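You operate a simulated robot arm through the tools that you are given. There is no shell and no other tool.

You run a simulated robot arm. Do the job below in one go: nothing can be reset, and whatever is moved stays where it is left.

TASK
Mains has failed: start the generator, trim it into the green band, then switch over.

The check looks at the end state, three seconds after you hand in, the way a careful person would. Anything else that was tipped, shoved, dropped, spilled or broken makes it a failure.

THE ROBOT
A 7-joint arm with a two-finger parallel gripper, fixed in place. Base frame: the origin is on the floor under the middle of its stand, x ahead of it, y to its left, z up. Lengths are in m, angles in degrees, forces in N, time in s.
It reaches about 1.247 m from its shoulder. Its first joint turns from -132.0 to 132.0 degrees. Payload 3.91 kg.
Tool frame: the origin (TCP) lies between the finger pads and is the grasp point; the fingertips stand 0.03 m ahead of it; z points along the fingers, y is the line along which they close. The gripper opens to 0.11 m. The fingers are 0.02 m wide and 0.01 m thick; the gripper's body (0.048 by 0.112 m) begins 0.055 m behind the TCP.
Orientation is that of the tool frame in the base frame, as a unit quaternion [x, y, z, w]. With the fingers straight down and closing along the base's y, the tool's x points along the base's -x, its y along +y and its z along -z.

THE INTERFACE
- The arm moves only by the tool play_rows. Its argument "steps" is a list of rows, each a list of 7 numbers: the shift along the tool's x, y, z in m, then the turn, a rotation vector about the tool's x, y, z in degrees, then the closure, from 0 (fully open) to 1 (shut). In form: [[x, y, z, ax, ay, az, grip], ...]. A call has 1 to 20 rows; each row shifts and turns the commanded pose from where the row before left it, along the tool's axes as they then stand. A row lasts 0.2 s, in which the tool goes at most 0.05 m and 8.6 degrees; a call with a longer step from one row to the next is refused whole, and so is a gripper value outside its range. A pose out of reach is approached as far as the arm can. The call stops where the force on the tool passes 40 N (or 10 N more than at its start, if that is more) or the arm is blocked; 0.2 s more then pass. The fingers move at their own pace (about 0.108 m/s each) and stop on an object; they squeeze with about 24 N. The grip force told is the motor's: it shows also when the fingers shut on nothing. Time passes only in rows, and 0.2 s behind the last, so rows that do not move let the fingers close. It gives the time, the measured TCP pose, the force on the tool (base axes), the opening and the grip force at its end, in the units of the frame above (readings bear some noise), with the torque about the TCP (base axes, N m) and any sound that the robot's microphone picked up.
- Cameras (640 x 400 px; columns grow to the right, rows downward): "scene" is fixed at [0.3988, 0.5018, 1.8143]; the picture's right is [-0.09, -1.00, 0.00], its down [-0.51, 0.05, -0.86] and it looks along [0.85, -0.08, -0.52] (base axes); focal length 214 px, centre (320, 200). "wrist" rides on the gripper at [0.072, 0.017, -0.103] in the tool frame; the picture's right is [-0.23, 0.97, 0.00], its down [-0.76, -0.18, -0.62] and it looks along [-0.61, -0.14, 0.78] (tool axes); focal length 222 px, centre (320, 200). There is no depth. A picture from a camera that has moved, and an enlarged one, comes with that camera's place and axes in the base frame and with its lens.
- get_image(camera): a new picture of that camera. The clock stands still meanwhile.
- inspect(camera, box): a new picture of the part [left, top, right, bottom] of that camera's present view, enlarged. The clock stands still meanwhile.
- job_done(): hands the job in; it is judged then, once.

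Places have to be worked out from the pictures, the camera data and where the tool is seen. Open the gripper and draw the arm clear of the work before you hand the job in, unless the task says otherwise.

The tools are called after "Request:" as name(argument=value, ...) on one line, values as JSON. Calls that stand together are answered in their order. play_rows: Moves the arm, as the interface text tells. Its arguments: {"type":"object","properties":{"steps":{"type":"array","items":{"type":"array","items":{"type":"number"}}}},"required":["steps"]} The other tools are called the same way: get_image (camera) takes a picture; inspect (camera, box) takes an enlarged picture of a part of a camera's view; job_done () hands the job in.

At the start:

```text
time: 0.0
ee_pos: [0.3459, 0.4257, 1.5142]
tcp_rot: [0.0, 1.0, -0.001, 0.0]
wrist_force: [-0.4, -0.3, 0.1]
wrist_torque: [0.02, 0.0, 0.0]
grip_width: 0.1101
grasp_force: 0.2
```

scene: 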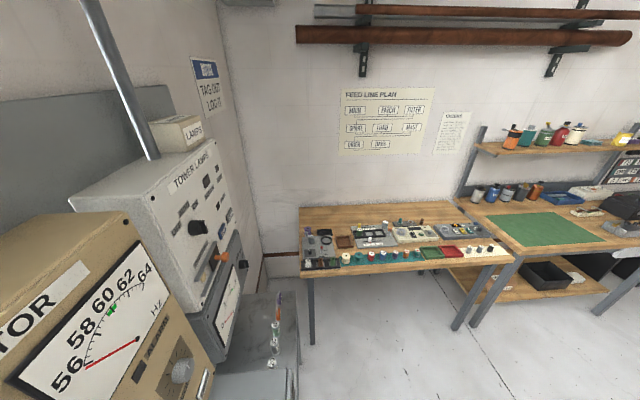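
wrist: 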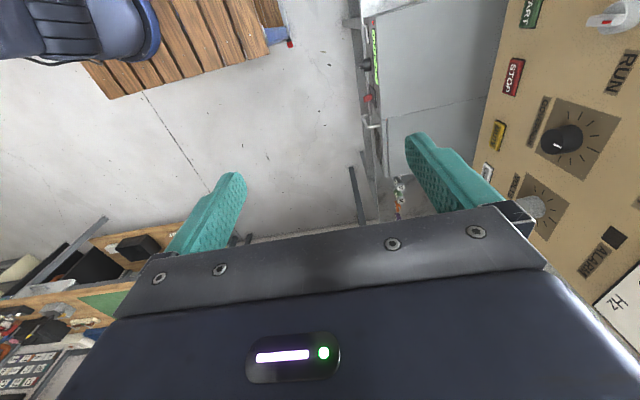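

The generator panel is to the left of the arm, with a Hz gauge and several controls. I'll take enlarged views of both cameras to read the labels before moving.

Request:
inspect(camera="scene", box=[0, 200, 320, 400])

Request:
inspect(camera="wrist", box=[440, 0, 640, 320])

Request:
inspect(camera="scene", box=[140, 120, 300, 400])

Request:
inspect(camera="scene", box=[330, 80, 480, 170])

```text
2.00 times, centred on (160, 300) of scene
camera zoom: at [0.3988, 0.5018, 1.8143], right [-0.09, -1.0, 0.0], down [-0.51, 0.05, -0.86], along [0.85, -0.08, -0.52], focal length 429 px, centre (640, 0)
```

zoom: 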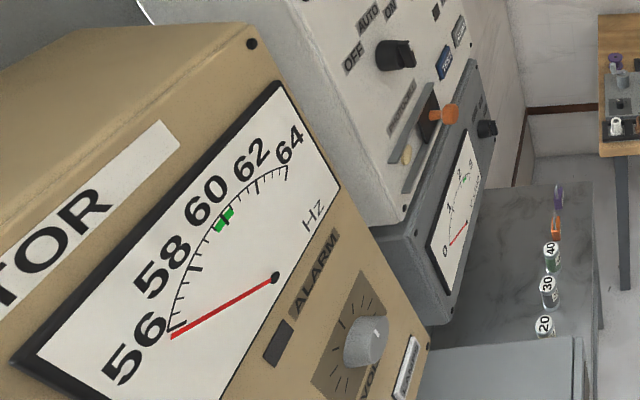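

```text
1.25 times, centred on (540, 160) of wrist
camera zoom: at [0.2729, 0.4434, 1.616], right [0.23, 0.97, 0.0], down [0.76, -0.18, 0.62], along [0.61, -0.14, -0.78], focal length 278 px, centre (45, 250)
```

zoom: 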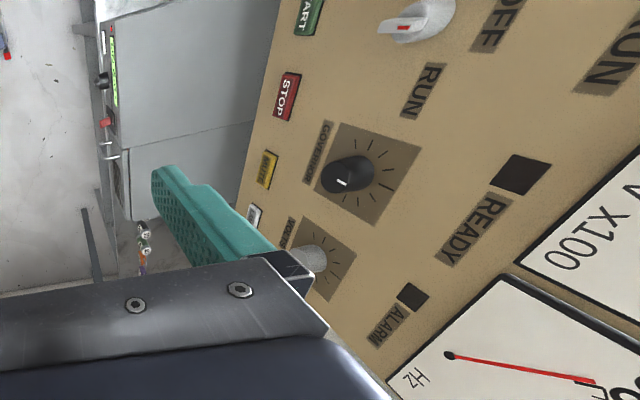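

```text
1.43 times, centred on (220, 260) of scene
camera zoom: at [0.3988, 0.5018, 1.8143], right [-0.09, -1.0, 0.0], down [-0.51, 0.05, -0.86], along [0.85, -0.08, -0.52], focal length 306 px, centre (463, 114)
```

zoom: 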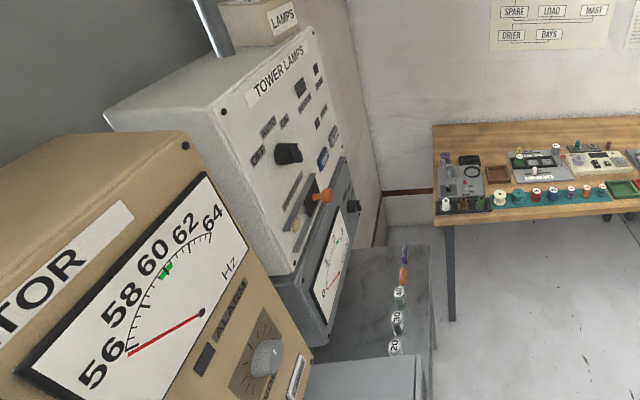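

```text
4.27 times, centred on (405, 125) of scene
camera zoom: at [0.3988, 0.5018, 1.8143], right [-0.09, -1.0, 0.0], down [-0.51, 0.05, -0.86], along [0.85, -0.08, -0.52], focal length 915 px, centre (-43, 520)
```

zoom: 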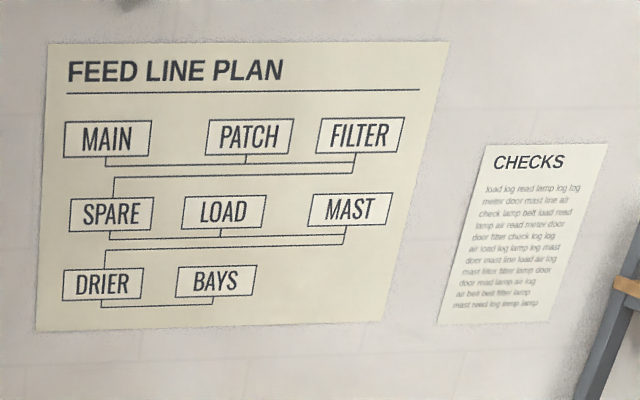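

The generator's control face lies at about y≈0.78, facing -y, with a selector near x≈0.34 and knobs at x≈0.49 and 0.61. I'll turn the tool in place to face +y, so the wrist camera sees the whole panel upright.

Request:
play_rows(steps=[[0, 0, 0, -4.619, 4.619, 4.619, 0], [0, 0, 0, -4.619, 4.619, 4.619, 0], [0, 0, 0, -4.619, 4.619, 4.619, 0], [0, 0, 0, -4.619, 4.619, 4.619, 0], [0, 0, 0, -4.619, 4.619, 4.619, 0], [0, 0, 0, -4.619, 4.619, 4.619, 0], [0, 0, 0, -4.619, 4.619, 4.619, 0]])

```text
time: 1.6
ee_pos: [0.3463, 0.4249, 1.5141]
tcp_rot: [0.272, 0.883, 0.272, -0.27]
wrist_force: [1.1, 0.3, -0.1]
wrist_torque: [-0.01, 0.03, 0.02]
grip_width: 0.1102
grasp_force: 0.1
```

The turn is half done with no contact, so I'll complete the remaining 64 degrees.

Request:
play_rows(steps=[[0, 0, 0, -4.619, 4.619, 4.619, 0], [0, 0, 0, -4.619, 4.619, 4.619, 0], [0, 0, 0, -4.619, 4.619, 4.619, 0], [0, 0, 0, -4.619, 4.619, 4.619, 0], [0, 0, 0, -4.619, 4.619, 4.619, 0], [0, 0, 0, -4.619, 4.619, 4.619, 0], [0, 0, 0, -4.619, 4.619, 4.619, 0], [0, 0, 0, -4.619, 4.619, 4.619, 0]])

Request:
get_image(camera="wrist")

Request:
get_image(camera="scene")

```text
time: 3.4
ee_pos: [0.347, 0.4253, 1.5129]
tcp_rot: [0.501, 0.498, 0.501, -0.499]
wrist_force: [0.5, 0.9, 0.4]
wrist_torque: [0.01, 0.02, -0.01]
grip_width: 0.11
grasp_force: 0.0
```

```text
taken
camera wrist: at [0.363, 0.3225, 1.5847], right [0.97, 0.0, -0.23], down [-0.18, -0.62, -0.76], along [-0.14, 0.78, -0.61], focal length 222 px, centre (320, 200)
```

wrist: 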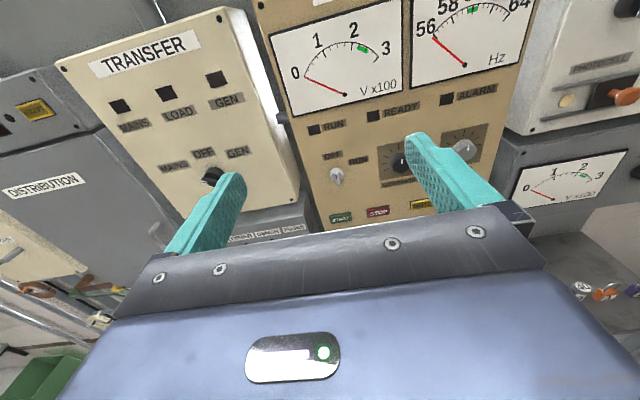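

```text
taken
```

scene: 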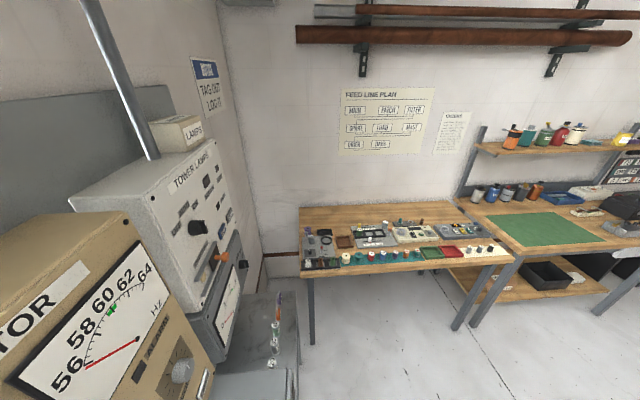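

The wrist camera now sees the TRANSFER panel (MAINS/OFF/GEN selector) and the generator panel. I'll enlarge both to read labels and lamps.

Request:
inspect(camera="wrist", box=[260, 0, 540, 240])

Request:
inspect(camera="wrist", box=[50, 0, 310, 260])

Request:
inspect(camera="wrist", box=[310, 130, 500, 240])

Request:
inspect(camera="wrist", box=[0, 60, 180, 400])

```text
1.67 times, centred on (400, 120) of wrist
camera zoom: at [0.363, 0.3225, 1.5847], right [0.97, 0.0, -0.23], down [-0.18, -0.62, -0.76], along [-0.14, 0.78, -0.61], focal length 370 px, centre (187, 333)
```

zoom: 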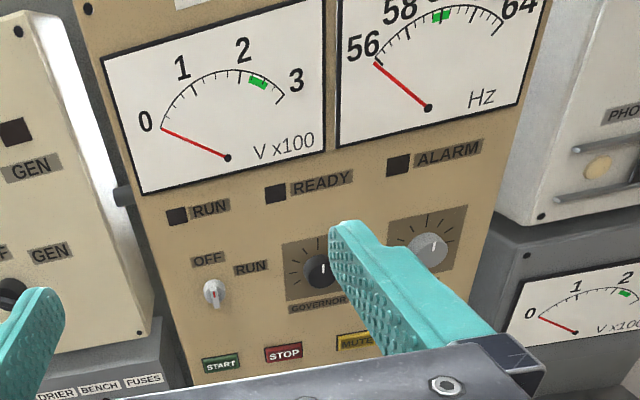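

```text
1.54 times, centred on (180, 130) of wrist
camera zoom: at [0.363, 0.3225, 1.5847], right [0.97, 0.0, -0.23], down [-0.18, -0.62, -0.76], along [-0.14, 0.78, -0.61], focal length 342 px, centre (535, 308)
```

zoom: 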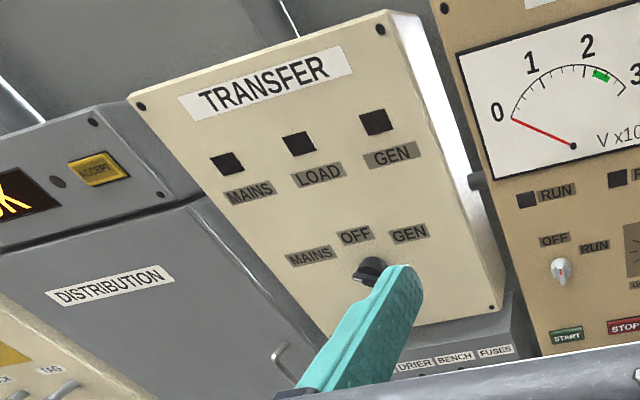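

```text
3.37 times, centred on (405, 185) of wrist
camera zoom: at [0.363, 0.3225, 1.5847], right [0.97, 0.0, -0.23], down [-0.18, -0.62, -0.76], along [-0.14, 0.78, -0.61], focal length 748 px, centre (34, 250)
```

zoom: 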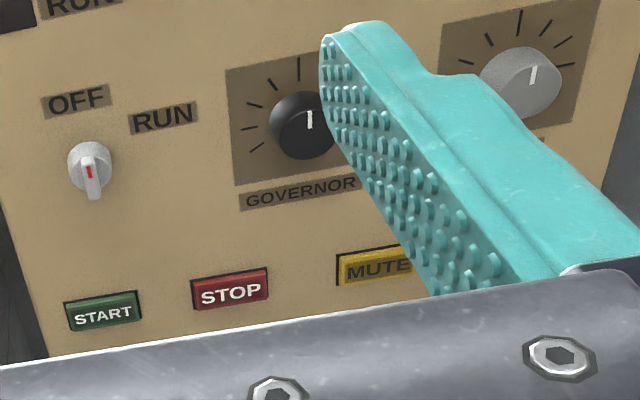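

```text
1.18 times, centred on (90, 230) of wrist
camera zoom: at [0.363, 0.3225, 1.5847], right [0.97, 0.0, -0.23], down [-0.18, -0.62, -0.76], along [-0.14, 0.78, -0.61], focal length 261 px, centre (591, 165)
```

zoom: 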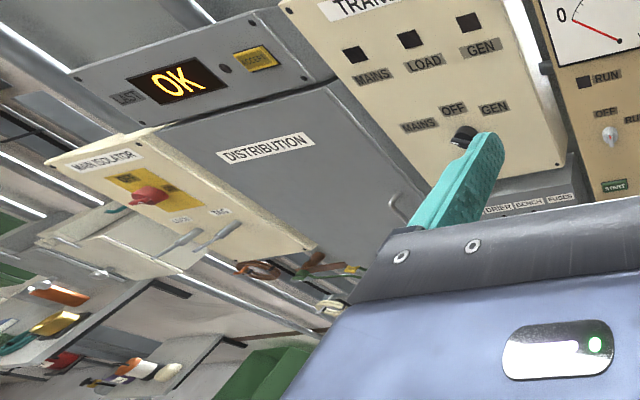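

Generator panel: V and Hz gauges, RUN/READY/ALARM lamps, OFF/RUN selector near (0.34, 0.75, 1.315), governor knob near (0.48, 0.75, 1.31), grey knob near (0.61, 0.75, 1.31), and the START/STOP/MUTE row below. The TRANSFER panel on the left has a MAINS/OFF/GEN selector. I'll move lower and to the right for a closer look.

Request:
play_rows(steps=[[-0.0275, 0.0325, 0, 0, 0, 0, 0], [-0.0275, 0.0325, 0, 0, 0, 0, 0], [-0.0275, 0.0325, 0, 0, 0, 0, 0], [-0.0275, 0.0325, 0, 0, 0, 0, 0]])

Request:
get_image(camera="wrist")

Request:
inspect(camera="wrist", box=[160, 20, 480, 220])

```text
time: 4.4
ee_pos: [0.4766, 0.427, 1.4048]
tcp_rot: [-0.499, -0.5, -0.5, 0.501]
wrist_force: [-1.9, -0.2, 1.0]
wrist_torque: [-0.05, 0.04, -0.04]
grip_width: 0.1101
grasp_force: 0.0
```

```text
taken
camera wrist: at [0.4926, 0.3239, 1.4766], right [0.97, 0.0, -0.23], down [-0.18, -0.62, -0.76], along [-0.14, 0.78, -0.61], focal length 222 px, centre (320, 200)
```

wrist: 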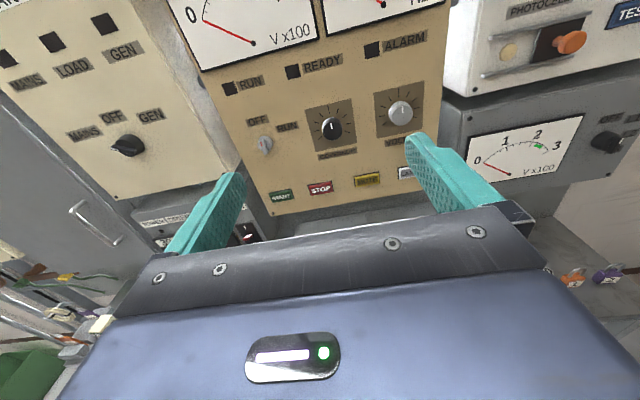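

```text
2.00 times, centred on (320, 120) of wrist
camera zoom: at [0.4926, 0.3239, 1.4766], right [0.97, 0.0, -0.23], down [-0.18, -0.62, -0.76], along [-0.14, 0.78, -0.61], focal length 444 px, centre (320, 360)
```

zoom: 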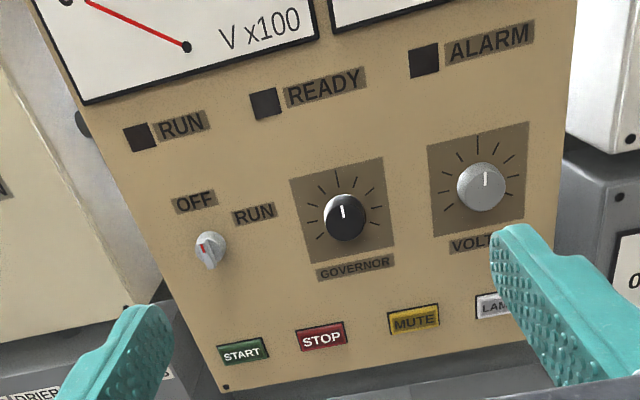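

The panel is now visible with GOVERNOR, VOLTS, START/STOP/MUTE/LAMP, and the selector pointing at OFF. I'll zoom in on the selector, knobs and buttons for precise measurements.

Request:
inspect(camera="wrist", box=[230, 100, 330, 215])

Request:
inspect(camera="wrist", box=[300, 80, 430, 165])

Request:
inspect(camera="wrist", box=[0, 0, 260, 200])

Request:
inspect(camera="wrist", box=[60, 90, 180, 190])

```text
3.48 times, centred on (280, 158) of wrist
camera zoom: at [0.4926, 0.3239, 1.4766], right [0.97, 0.0, -0.23], down [-0.18, -0.62, -0.76], along [-0.14, 0.78, -0.61], focal length 773 px, centre (459, 348)
```

zoom: 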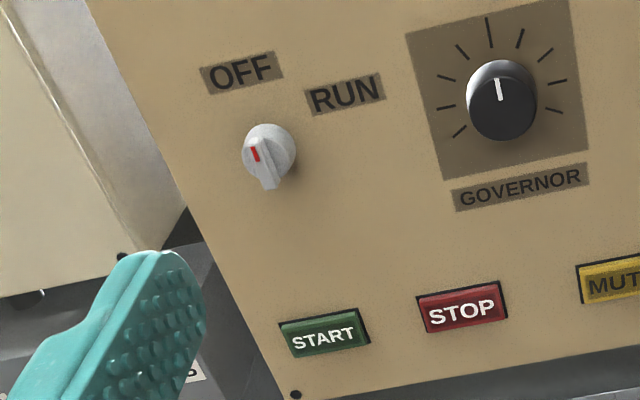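

```text
4.71 times, centred on (365, 122) of wrist
camera zoom: at [0.4926, 0.3239, 1.4766], right [0.97, 0.0, -0.23], down [-0.18, -0.62, -0.76], along [-0.14, 0.78, -0.61], focal length 1045 px, centre (108, 565)
```

zoom: 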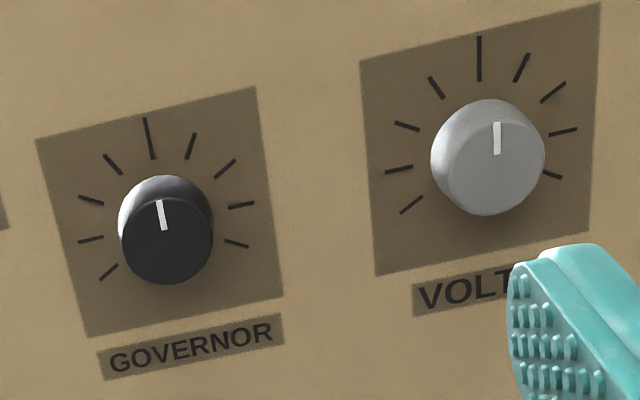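

```text
2.00 times, centred on (130, 100) of wrist
camera zoom: at [0.4926, 0.3239, 1.4766], right [0.97, 0.0, -0.23], down [-0.18, -0.62, -0.76], along [-0.14, 0.78, -0.61], focal length 444 px, centre (700, 400)
```

zoom: 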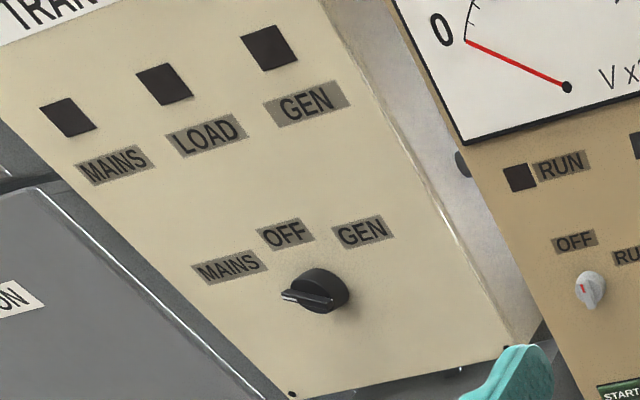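

```text
4.00 times, centred on (120, 140) of wrist
camera zoom: at [0.4926, 0.3239, 1.4766], right [0.97, 0.0, -0.23], down [-0.18, -0.62, -0.76], along [-0.14, 0.78, -0.61], focal length 888 px, centre (1120, 440)
```

zoom: 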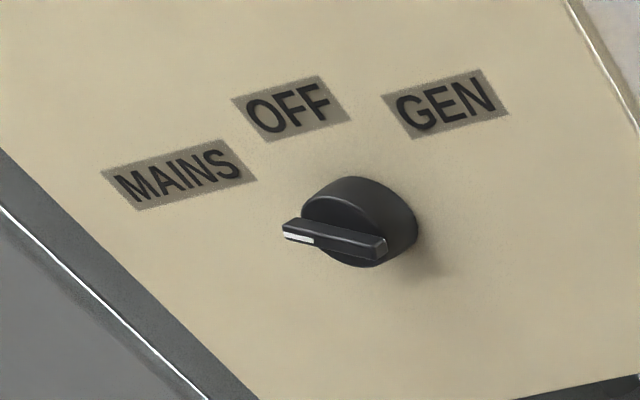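

Selector axis ≈ (0.34, y, 1.311), with its bar vertical at OFF; governor ≈ (0.479, 0.745, 1.313); START ≈ (0.323, 0.76, 1.169); transfer selector ≈ (0.075, 0.738, 1.378), pointing at MAINS. I'll line up in front of the OFF/RUN selector at a safe standoff and check the alignment.

Request:
play_rows(steps=[[-0.0156, -0.0227, 0.03, 0, 0, 0, 0], [-0.0156, -0.0227, 0.03, 0, 0, 0, 0], [-0.0156, -0.0227, 0.03, 0, 0, 0, 0], [-0.0156, -0.0227, 0.03, 0, 0, 0, 0], [-0.0156, -0.0227, 0.03, 0, 0, 0, 0], [-0.0156, -0.0227, 0.03, 0, 0, 0, 0]])

Request:
get_image(camera="wrist")

Request:
inspect(camera="wrist", box=[240, 40, 400, 160])

```text
time: 5.8
ee_pos: [0.3406, 0.6048, 1.3087]
tcp_rot: [0.5, 0.5, 0.5, -0.5]
wrist_force: [-0.2, -0.3, 0.0]
wrist_torque: [-0.05, -0.01, -0.07]
grip_width: 0.1098
grasp_force: 0.2
```

```text
taken
camera wrist: at [0.356, 0.5013, 1.3809], right [0.97, 0.0, -0.23], down [-0.18, -0.62, -0.76], along [-0.14, 0.78, -0.61], focal length 222 px, centre (320, 200)
```

wrist: 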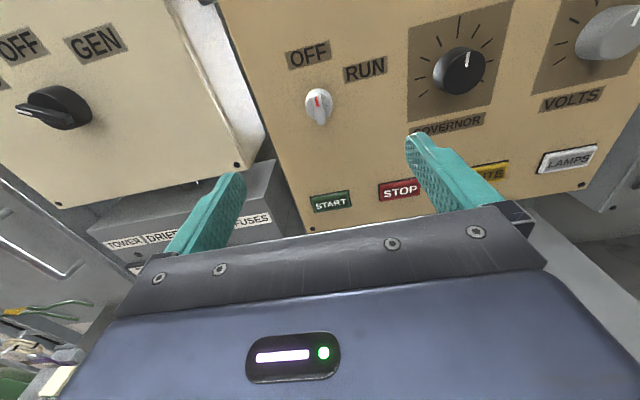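

```text
3.33 times, centred on (320, 100) of wrist
camera zoom: at [0.356, 0.5013, 1.3809], right [0.97, 0.0, -0.23], down [-0.18, -0.62, -0.76], along [-0.14, 0.78, -0.61], focal length 740 px, centre (320, 533)
```

zoom: 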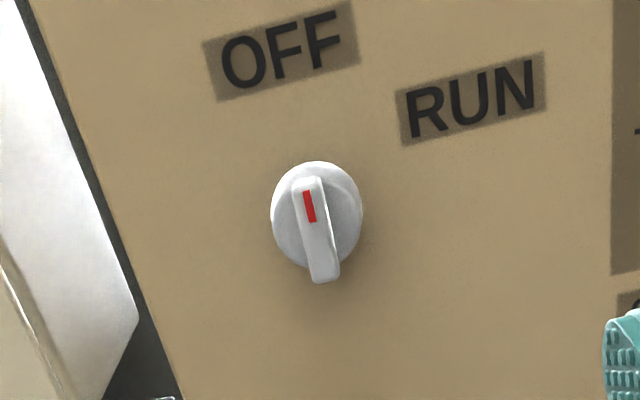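

The selector bar is vertical at OFF: front at y≈0.734, centre x≈0.339, z≈1.313, with the panel face at y≈0.762. I'll advance so the fingertips straddle the bar (tips at y≈0.746), then close gently.

Request:
play_rows(steps=[[0.0005, 0, 0.03, 0, 0, 0, 0.4], [0.0005, 0, 0.03, 0, 0, 0, 0.5], [0.0005, 0, 0.03, 0, 0, 0, 0.5], [0, 0, 0.01, 0, 0, 0, 0.5], [0, 0, 0.008, 0, 0, 0, 0.5]])

Request:
get_image(camera="wrist")

Request:
inspect(camera="wrist", box=[240, 80, 400, 200])

```text
time: 7.0
ee_pos: [0.3405, 0.7146, 1.3111]
tcp_rot: [0.5, 0.5, 0.5, -0.5]
wrist_force: [0.3, -0.4, 1.3]
wrist_torque: [-0.01, 0.0, 0.01]
grip_width: 0.055
grasp_force: 0.1
```

```text
taken
camera wrist: at [0.3569, 0.611, 1.3824], right [0.97, 0.0, -0.23], down [-0.18, -0.62, -0.76], along [-0.14, 0.78, -0.61], focal length 222 px, centre (320, 200)
```

wrist: 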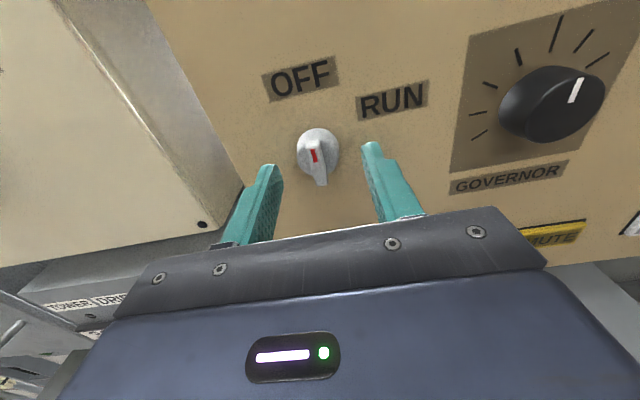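

```text
3.33 times, centred on (320, 140) of wrist
camera zoom: at [0.3569, 0.611, 1.3824], right [0.97, 0.0, -0.23], down [-0.18, -0.62, -0.76], along [-0.14, 0.78, -0.61], focal length 740 px, centre (320, 400)
```

zoom: 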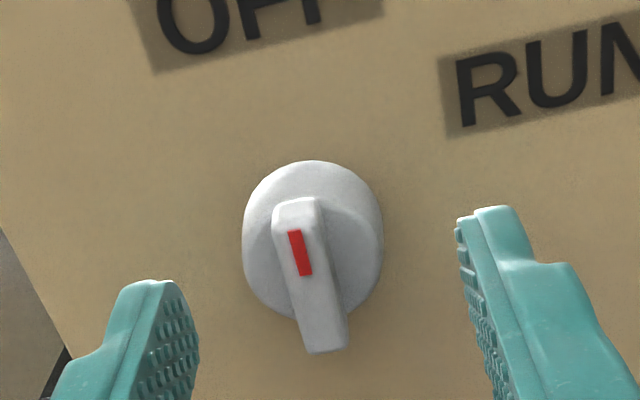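

Re-triangulating puts the bar front at y≈0.741 and the panel at ≈0.770, so the tips overlap the bar by only about 3 mm. I'll advance 8 mm more and close on the bar.

Request:
play_rows(steps=[[0.0005, -0.001, 0.008, 0, 0, 0, 0.5], [0, 0, 0, 0, 0, 0, 0.8], [0, 0, 0, 0, 0, 0, 1], [0, 0, 0, 0, 0, 0, 1], [0, 0, 0, 0, 0, 0, 1]])

Request:
inspect(camera="wrist", box=[240, 80, 400, 200])

```text
time: 8.2
ee_pos: [0.3412, 0.7221, 1.3123]
tcp_rot: [-0.5, -0.5, -0.5, 0.5]
wrist_force: [3.4, 6.8, 0.2]
wrist_torque: [-0.01, 0.05, -0.1]
grip_width: 0.0288
grasp_force: 44.8
```

```text
3.33 times, centred on (320, 140) of wrist
camera zoom: at [0.3563, 0.6194, 1.3834], right [0.97, 0.0, -0.23], down [-0.18, -0.62, -0.76], along [-0.14, 0.78, -0.61], focal length 740 px, centre (320, 400)
```

zoom: 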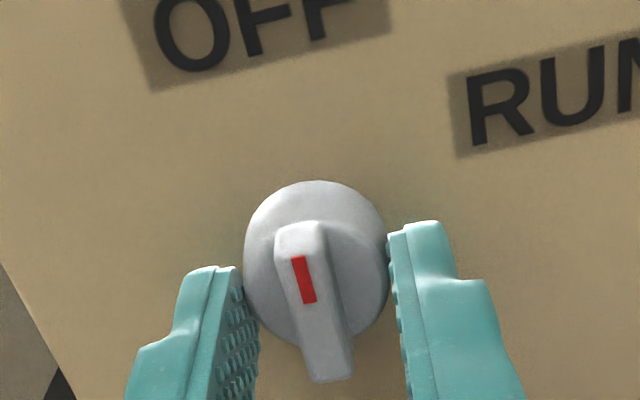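

The fingers closed on the selector's base disc (28.8 mm), centred on it. I'll try a small clockwise turn (+24° about tool z) and check whether the selector follows.

Request:
play_rows(steps=[[0, 0, 0, 0, 0, 8, 1], [0, 0, 0, 0, 0, 8, 1], [0, 0, 0, 0, 0, 8, 1]])

Request:
inspect(camera="wrist", box=[240, 80, 400, 200])

```text
time: 9.0
ee_pos: [0.3391, 0.7221, 1.3121]
tcp_rot: [0.594, 0.384, 0.385, -0.593]
wrist_force: [0.6, 7.8, -1.1]
wrist_torque: [-0.2, 0.01, 0.06]
grip_width: 0.0286
grasp_force: 44.6
```

```text
3.33 times, centred on (320, 140) of wrist
camera zoom: at [0.3832, 0.6194, 1.3706], right [0.8, 0.0, -0.6], down [-0.47, -0.62, -0.62], along [-0.38, 0.78, -0.5], focal length 740 px, centre (320, 400)
```

zoom: 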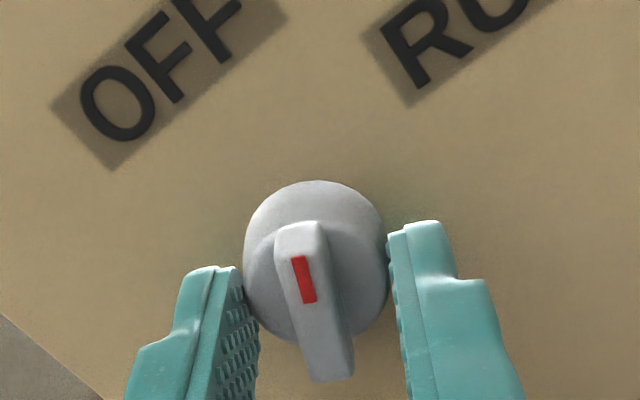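

The selector turned with the gripper. I'll continue clockwise toward RUN in small steps, watching torque and sound.

Request:
play_rows(steps=[[0, 0, 0, 0, 0, 8, 1], [0, 0, 0, 0, 0, 8, 1], [0, 0, 0, 0, 0, 8, 1]])

Request:
get_image(camera="wrist")

Request:
inspect(camera="wrist", box=[240, 80, 400, 200])

```text
time: 9.8
ee_pos: [0.3378, 0.7212, 1.3129]
tcp_rot: [-0.66, -0.252, -0.253, 0.661]
wrist_force: [-6.8, 2.5, 5.3]
wrist_torque: [0.31, -0.05, 0.16]
grip_width: 0.0286
grasp_force: 44.8
```

```text
taken
camera wrist: at [0.4026, 0.6193, 1.3475], right [0.48, 0.0, -0.88], down [-0.69, -0.62, -0.38], along [-0.55, 0.78, -0.3], focal length 222 px, centre (320, 200)
```

wrist: 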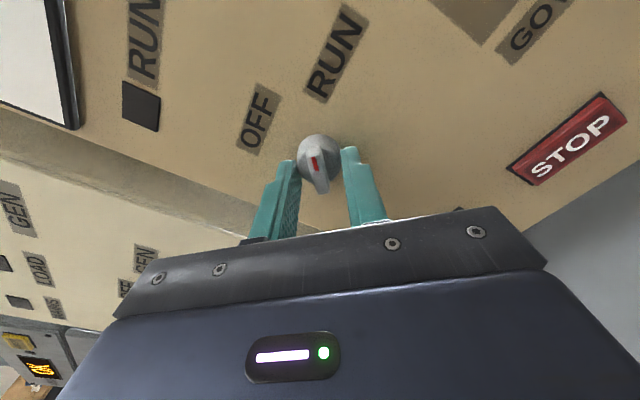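

```text
3.33 times, centred on (320, 140) of wrist
camera zoom: at [0.4026, 0.6193, 1.3475], right [0.48, 0.0, -0.88], down [-0.69, -0.62, -0.38], along [-0.55, 0.78, -0.3], focal length 740 px, centre (320, 400)
```

zoom: 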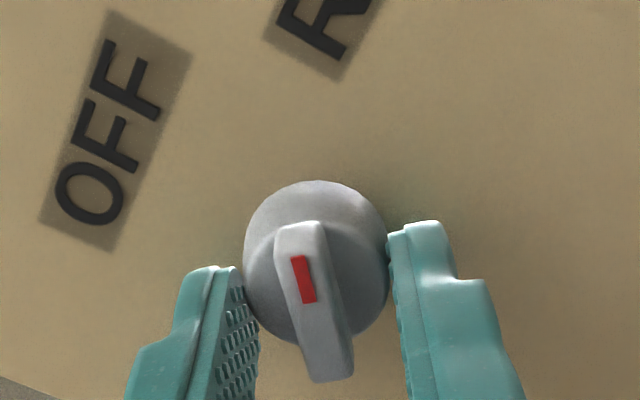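

Now at 48° with the pointer heading toward RUN. I'll continue in smaller steps to find the RUN position or stop.

Request:
play_rows(steps=[[0, 0, 0, 0, 0, 6, 1], [0, 0, 0, 0, 0, 6, 1]])

Request:
get_image(camera="wrist")

Request:
inspect(camera="wrist", box=[240, 80, 400, 200])

```text
time: 10.4
ee_pos: [0.3379, 0.7222, 1.3139]
tcp_rot: [-0.682, -0.183, -0.182, 0.685]
wrist_force: [-10.8, 6.2, 12.6]
wrist_torque: [0.38, -0.07, 0.52]
grip_width: 0.0291
grasp_force: 45.0
```

```text
taken
camera wrist: at [0.4083, 0.6194, 1.3336], right [0.29, 0.0, -0.96], down [-0.75, -0.62, -0.23], along [-0.6, 0.78, -0.18], focal length 222 px, centre (320, 200)
```

wrist: 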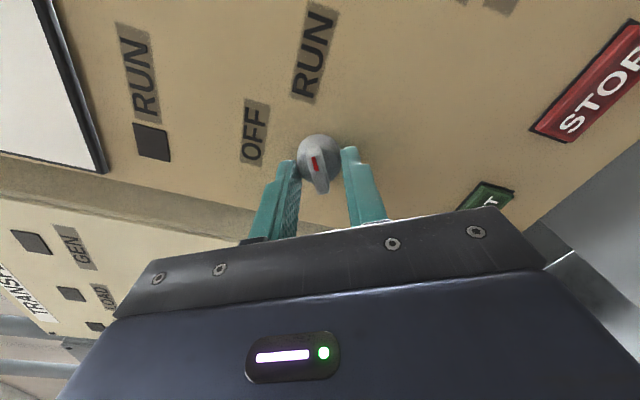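

```text
3.33 times, centred on (320, 140) of wrist
camera zoom: at [0.4083, 0.6194, 1.3336], right [0.29, 0.0, -0.96], down [-0.75, -0.62, -0.23], along [-0.6, 0.78, -0.18], focal length 740 px, centre (320, 400)
```

zoom: 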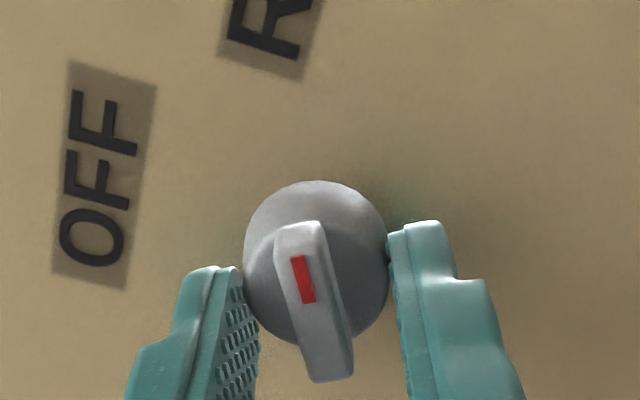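

Side forces show the knob axis is about 3 mm off the tool axis, and the RUN label sits roughly 9° further on. I'll shift to relieve the side load and turn a few more degrees.

Request:
play_rows(steps=[[-0.0015, -0.0026, 0, 0, 0, 0, 1], [0, 0, 0, 0, 0, 5, 1]])

Request:
get_image(camera="wrist")

Request:
inspect(camera="wrist", box=[240, 80, 400, 200])

```text
time: 11.0
ee_pos: [0.337, 0.7229, 1.3133]
tcp_rot: [0.691, 0.153, 0.154, -0.69]
wrist_force: [-3.7, 8.9, 10.9]
wrist_torque: [0.19, -0.49, 0.24]
grip_width: 0.0289
grasp_force: 44.9
```

```text
taken
camera wrist: at [0.4086, 0.619, 1.3275], right [0.21, 0.0, -0.98], down [-0.77, -0.62, -0.16], along [-0.61, 0.78, -0.13], focal length 222 px, centre (320, 200)
```

wrist: 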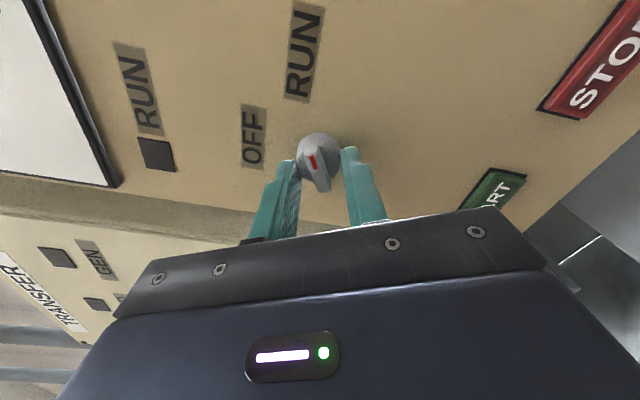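

```text
3.33 times, centred on (320, 140) of wrist
camera zoom: at [0.4086, 0.619, 1.3275], right [0.21, 0.0, -0.98], down [-0.77, -0.62, -0.16], along [-0.61, 0.78, -0.13], focal length 740 px, centre (320, 400)
```

zoom: 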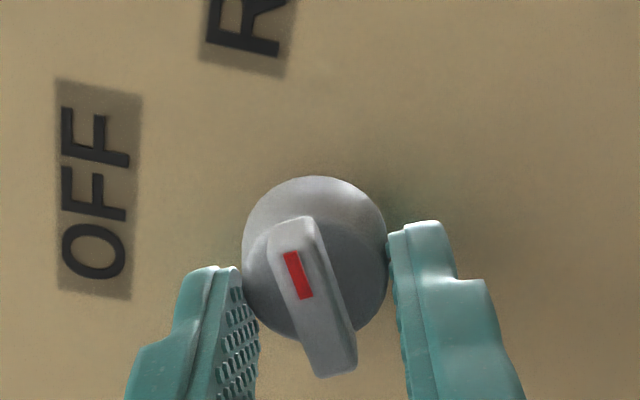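

Torque jumped to -0.49 Nm and the bar slipped slightly in the grip, so the selector has reached its end stop at about 60° (RUN). I'll open, retreat, turn the tool back and check.

Request:
play_rows(steps=[[0, 0, 0, 0, 0, -1, 0.5], [0, 0, 0, 0, 0, 0, 0.5], [0, 0, -0.02, 0, 0, 0, 0.5], [0, 0, -0.03, 0, 0, 0, 0.5], [0, 0, -0.03, 0, 0, -8, 0.5], [0, 0, -0.03, 0, 0, -8, 0.5], [0, 0, -0.01, 0, 0, -8, 0.5], [0, 0, 0, 0, 0, -8, 0.5], [0, 0, 0, 0, 0, -8, 0.5], [0, 0, 0, 0, 0, -8, 0.5], [0, 0, 0, 0, 0, -8, 0.5], [0, 0, 0, 0, 0, -8, 0.5]])

Request:
get_image(camera="wrist")

Request:
inspect(camera="wrist", box=[220, 0, 540, 220])

```text
time: 13.6
ee_pos: [0.3367, 0.6021, 1.3132]
tcp_rot: [0.498, 0.501, 0.501, -0.499]
wrist_force: [0.4, 0.3, -0.5]
wrist_torque: [0.02, 0.01, -0.01]
grip_width: 0.0555
grasp_force: 0.0
```

```text
taken
camera wrist: at [0.3526, 0.4991, 1.3849], right [0.97, 0.0, -0.23], down [-0.18, -0.62, -0.76], along [-0.14, 0.78, -0.61], focal length 222 px, centre (320, 200)
```

wrist: 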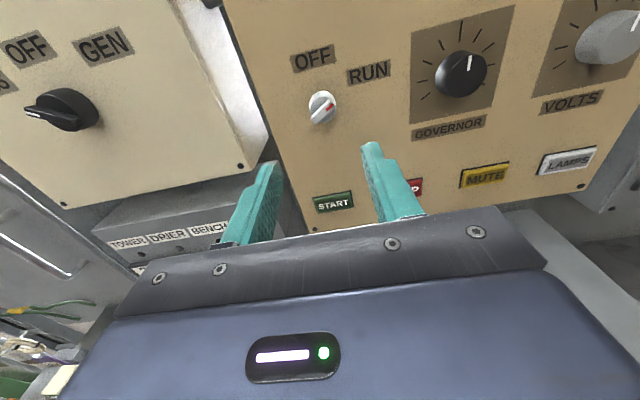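

```text
1.82 times, centred on (380, 110) of wrist
camera zoom: at [0.3526, 0.4991, 1.3849], right [0.97, 0.0, -0.23], down [-0.18, -0.62, -0.76], along [-0.14, 0.78, -0.61], focal length 404 px, centre (211, 364)
```

zoom: 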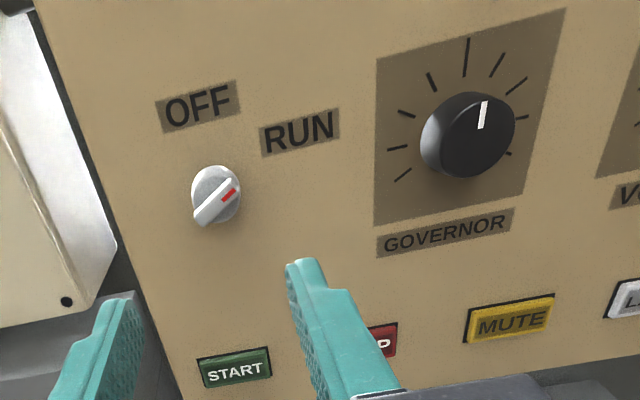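

The selector now points to RUN. START is at about (0.323, 0.76, 1.170). I'll close the fingers and descend in front of START at a standoff, then check alignment and clearance to the FUSES box.

Request:
play_rows(steps=[[-0.0358, -0.0034, 0, 0, 0, 0, 1], [-0.0358, -0.0034, 0, 0, 0, 0, 1], [-0.0358, -0.0034, 0, 0, 0, 0, 1], [-0.0358, -0.0034, 0.02, 0, 0, 0, 1], [0, 0, 0.02, 0, 0, 0, 1]])

Request:
get_image(camera="wrist")

```text
time: 14.8
ee_pos: [0.3236, 0.642, 1.1702]
tcp_rot: [0.5, 0.501, 0.499, -0.5]
wrist_force: [0.0, -0.7, 0.8]
wrist_torque: [-0.05, 0.01, -0.01]
grip_width: 0.0001
grasp_force: 24.5
```

```text
taken
camera wrist: at [0.3398, 0.5403, 1.2416], right [0.97, 0.0, -0.23], down [-0.18, -0.62, -0.76], along [-0.14, 0.78, -0.61], focal length 222 px, centre (320, 200)
```

wrist: 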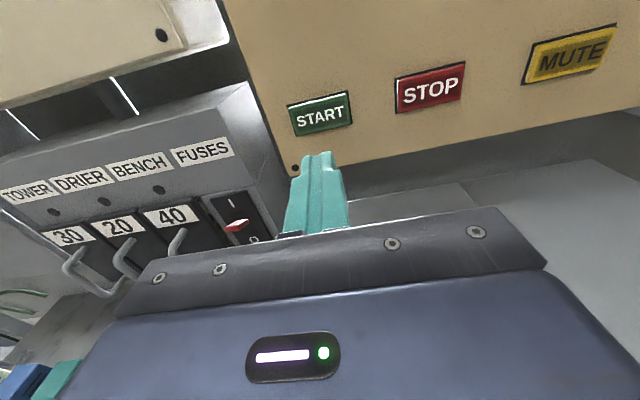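

The fingertips line up horizontally with START. I'll zoom in to refine the height before pressing.

Request:
inspect(camera="wrist", box=[260, 70, 400, 190])

```text
3.33 times, centred on (330, 130) of wrist
camera zoom: at [0.3398, 0.5403, 1.2416], right [0.97, 0.0, -0.23], down [-0.18, -0.62, -0.76], along [-0.14, 0.78, -0.61], focal length 740 px, centre (287, 433)
```

zoom: 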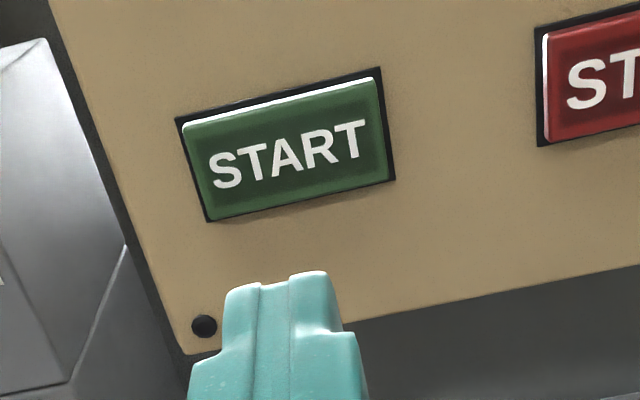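

START's face centre works out at (0.323, 0.762, 1.171), right on the tool axis. I'll advance to just short of contact and then press in small steps.

Request:
play_rows(steps=[[0, 0, 0.03, 0, 0, 0, 1], [0, 0, 0.03, 0, 0, 0, 1], [0, 0, 0.02, 0, 0, 0, 1], [0, 0, 0.005, 0, 0, 0, 1], [0, 0, 0.004, 0, 0, 0, 1], [0, 0, 0.003, 0, 0, 0, 1]])

Request:
inspect(camera="wrist", box=[220, 80, 420, 205])

```text
time: 16.1
ee_pos: [0.3225, 0.7302, 1.1708]
tcp_rot: [0.501, 0.499, 0.501, -0.499]
wrist_force: [-3.1, -30.0, 5.7]
wrist_torque: [0.31, 0.02, 0.14]
grip_width: 0.0
grasp_force: 24.1
heard: click
stopped in row 6: the force on the tool passed its limit at 50 N (the readings are from after the stop); the commanded pose is now the measured one
```

```text
3.20 times, centred on (320, 142) of wrist
camera zoom: at [0.3386, 0.6272, 1.2416], right [0.97, 0.0, -0.23], down [-0.18, -0.62, -0.76], along [-0.14, 0.78, -0.61], focal length 711 px, centre (320, 384)
```

zoom: 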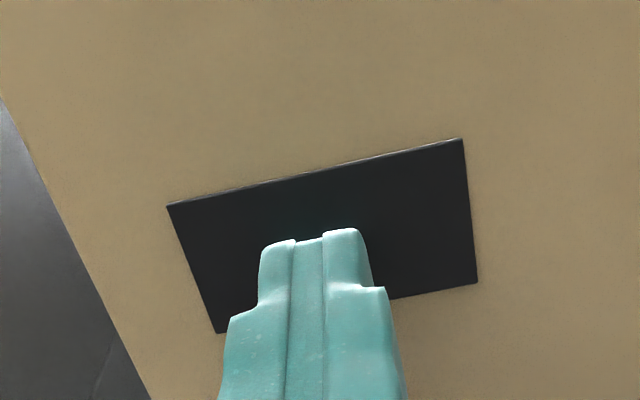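

The button clicked and is fully depressed. I'll hold it for a second or so with slightly reduced pressure and listen for the engine.

Request:
play_rows(steps=[[0, 0, -0.001, 0, 0, 0, 1], [0, 0, 0, 0, 0, 0, 1], [0, 0, 0, 0, 0, 0, 1], [0, 0, 0, 0, 0, 0, 1], [0, 0, 0, 0, 0, 0, 1], [0, 0, 0, 0, 0, 0, 1]])

Request:
get_image(camera="scene")

Request:
inspect(camera="scene", box=[0, 200, 320, 400])

```text
time: 17.5
ee_pos: [0.3221, 0.7298, 1.1704]
tcp_rot: [0.5, 0.5, 0.5, -0.5]
wrist_force: [-1.9, -15.3, 7.1]
wrist_torque: [0.21, 0.03, 0.04]
grip_width: 0.0001
grasp_force: 23.9
```

```text
taken
```

scene: 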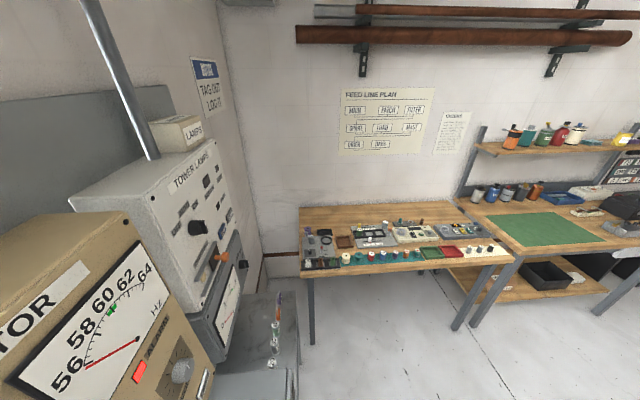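

```text
2.00 times, centred on (160, 300) of scene
camera zoom: at [0.3988, 0.5018, 1.8143], right [-0.09, -1.0, 0.0], down [-0.51, 0.05, -0.86], along [0.85, -0.08, -0.52], focal length 429 px, centre (640, 0)
```

zoom: 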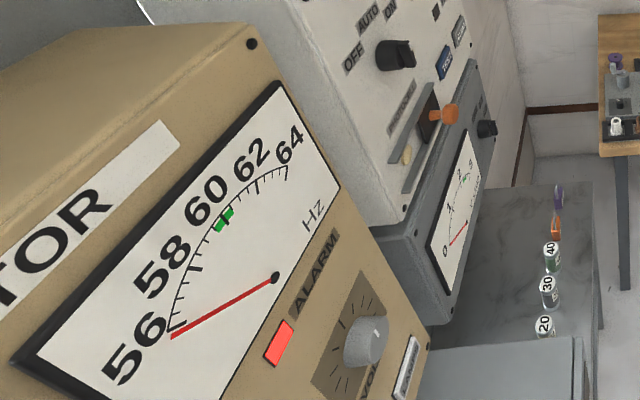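

The ALARM lamp has come on and the Hz needle is still at the bottom. I'll release the button and back out to view the whole panel.

Request:
play_rows(steps=[[0, 0, -0.02, 0, 0, 0, 1], [0, 0, -0.04, 0, 0, 0, 1], [0, 0, -0.045, 0, 0, 0, 1], [0.045, 0.01, -0.02, 0, 0, 0, 1], [0.045, 0.01, -0.02, 0, 0, 0, 0.5], [0.045, 0.01, -0.02, 0, 0, 0, 0], [0.045, 0.01, -0.02, 0, 0, 0, 0]])

Request:
get_image(camera="wrist")

Request:
inspect(camera="scene", box=[0, 200, 320, 400])

```text
refused: row 4 steps farther than a row can; nothing moved
```

```text
taken
camera wrist: at [0.3387, 0.6273, 1.2414], right [0.97, 0.0, -0.23], down [-0.18, -0.62, -0.76], along [-0.14, 0.78, -0.61], focal length 222 px, centre (320, 200)
```

wrist: 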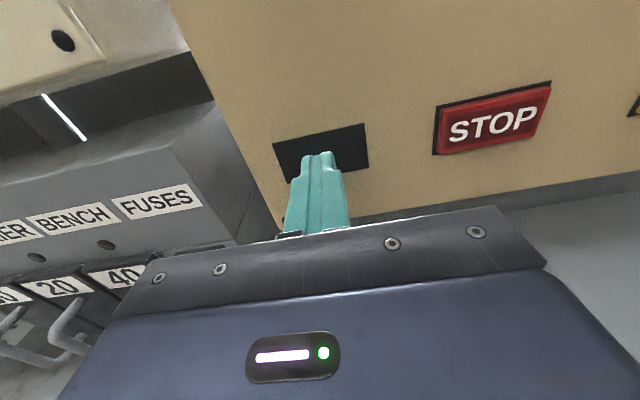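

```text
2.00 times, centred on (160, 300) of scene
camera zoom: at [0.3988, 0.5018, 1.8143], right [-0.09, -1.0, 0.0], down [-0.51, 0.05, -0.86], along [0.85, -0.08, -0.52], focal length 429 px, centre (640, 0)
```

zoom: 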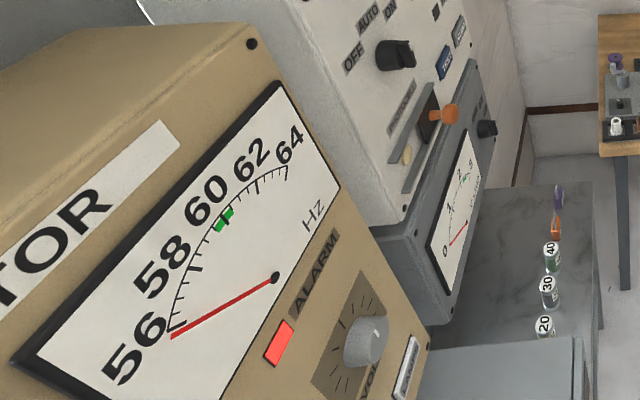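

That call was refused because one row was too long. I'll retreat with shorter rows, rising to see the gauges.

Request:
play_rows(steps=[[0, 0, -0.02, 0, 0, 0, 1], [0, 0, -0.04, 0, 0, 0, 1], [0, 0, -0.045, 0, 0, 0, 1], [0.04, 0.012, -0.02, 0, 0, 0, 1], [0.04, 0.012, -0.02, 0, 0, 0, 1], [0.04, 0.012, -0.02, 0, 0, 0, 1], [0.04, 0.012, -0.02, 0, 0, 0, 1], [0.04, 0.012, -0.02, 0, 0, 0, 0.5], [0.04, 0.012, -0.02, 0, 0, 0, 0]])

Request:
get_image(camera="wrist")

Request:
inspect(camera="scene", box=[0, 200, 320, 400])

```text
time: 19.5
ee_pos: [0.397, 0.5038, 1.4085]
tcp_rot: [0.501, 0.5, 0.499, -0.5]
wrist_force: [0.5, 0.5, -0.1]
wrist_torque: [0.01, -0.04, 0.02]
grip_width: 0.1099
grasp_force: 0.0
```

```text
taken
camera wrist: at [0.4116, 0.4022, 1.4812], right [0.97, 0.0, -0.23], down [-0.18, -0.63, -0.76], along [-0.14, 0.78, -0.61], focal length 222 px, centre (320, 200)
```

wrist: 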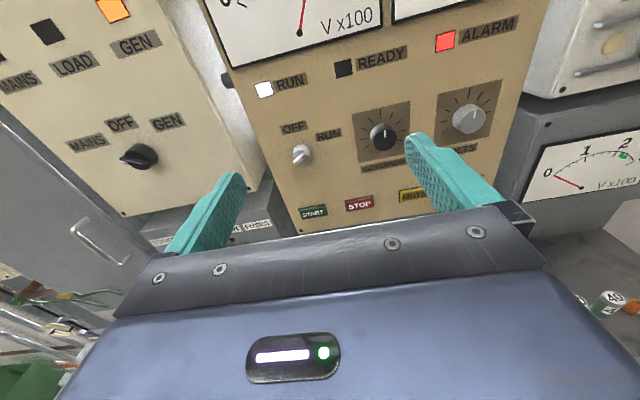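

```text
2.00 times, centred on (160, 300) of scene
camera zoom: at [0.3988, 0.5018, 1.8143], right [-0.09, -1.0, 0.0], down [-0.51, 0.05, -0.86], along [0.85, -0.08, -0.52], focal length 429 px, centre (640, 0)
```

zoom: 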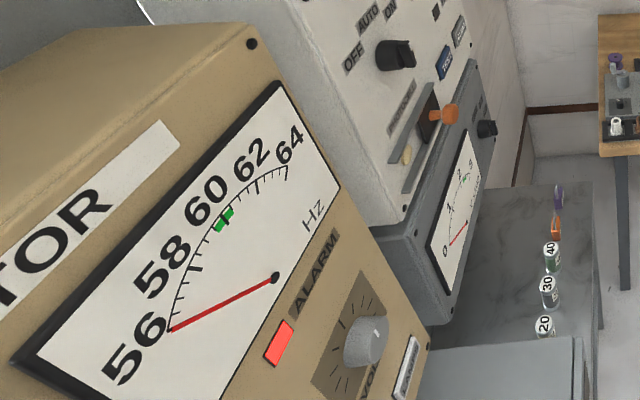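

The engine is running (RUN lamp lit, GEN available lamp lit), and the alarm is likely due to values outside the band. I'll move up and back to see both gauges and let them settle.

Request:
play_rows(steps=[[0.025, 0.01, -0.02, 0, 0, 0, 0], [0.025, 0.01, -0.02, 0, 0, 0, 0], [0.025, 0.01, -0.02, 0, 0, 0, 0], [0.025, 0.01, -0.02, 0, 0, 0, 0], [0, 0, 0, 0, 0, 0, 0], [0, 0, 0, 0, 0, 0, 0], [0, 0, 0, 0, 0, 0, 0], [0, 0, 0, 0, 0, 0, 0], [0, 0, 0, 0, 0, 0, 0]])

Request:
get_image(camera="wrist")

Request:
inspect(camera="wrist", box=[200, 0, 520, 140])

Request:
inspect(camera="scene", box=[0, 200, 320, 400])

```text
time: 21.5
ee_pos: [0.4348, 0.4272, 1.5104]
tcp_rot: [0.502, 0.5, 0.5, -0.498]
wrist_force: [-0.3, 0.1, 0.2]
wrist_torque: [-0.01, 0.01, -0.01]
grip_width: 0.11
grasp_force: 0.0
```

```text
taken
camera wrist: at [0.4503, 0.3246, 1.5825], right [0.97, 0.0, -0.23], down [-0.18, -0.62, -0.76], along [-0.14, 0.78, -0.61], focal length 222 px, centre (320, 200)
```

wrist: 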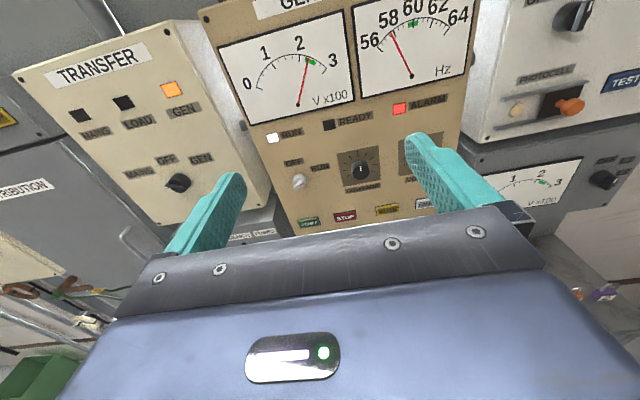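

```text
2.00 times, centred on (360, 70) of wrist
camera zoom: at [0.4503, 0.3246, 1.5825], right [0.97, 0.0, -0.23], down [-0.18, -0.62, -0.76], along [-0.14, 0.78, -0.61], focal length 444 px, centre (240, 460)
```

zoom: 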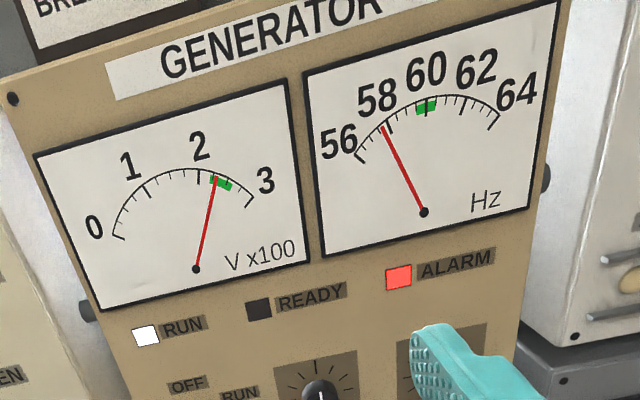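

```text
2.00 times, centred on (160, 300) of scene
camera zoom: at [0.3988, 0.5018, 1.8143], right [-0.09, -1.0, 0.0], down [-0.51, 0.05, -0.86], along [0.85, -0.08, -0.52], focal length 429 px, centre (640, 0)
```

zoom: 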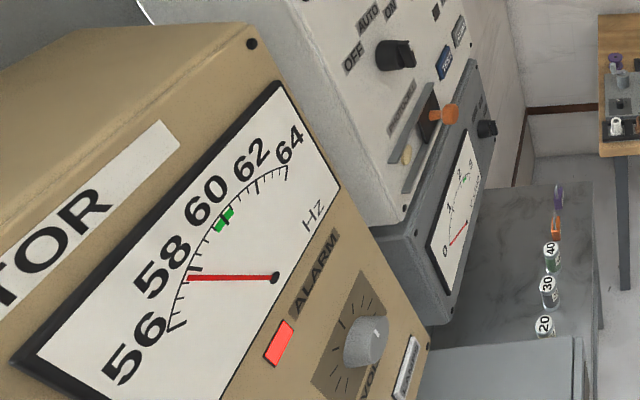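

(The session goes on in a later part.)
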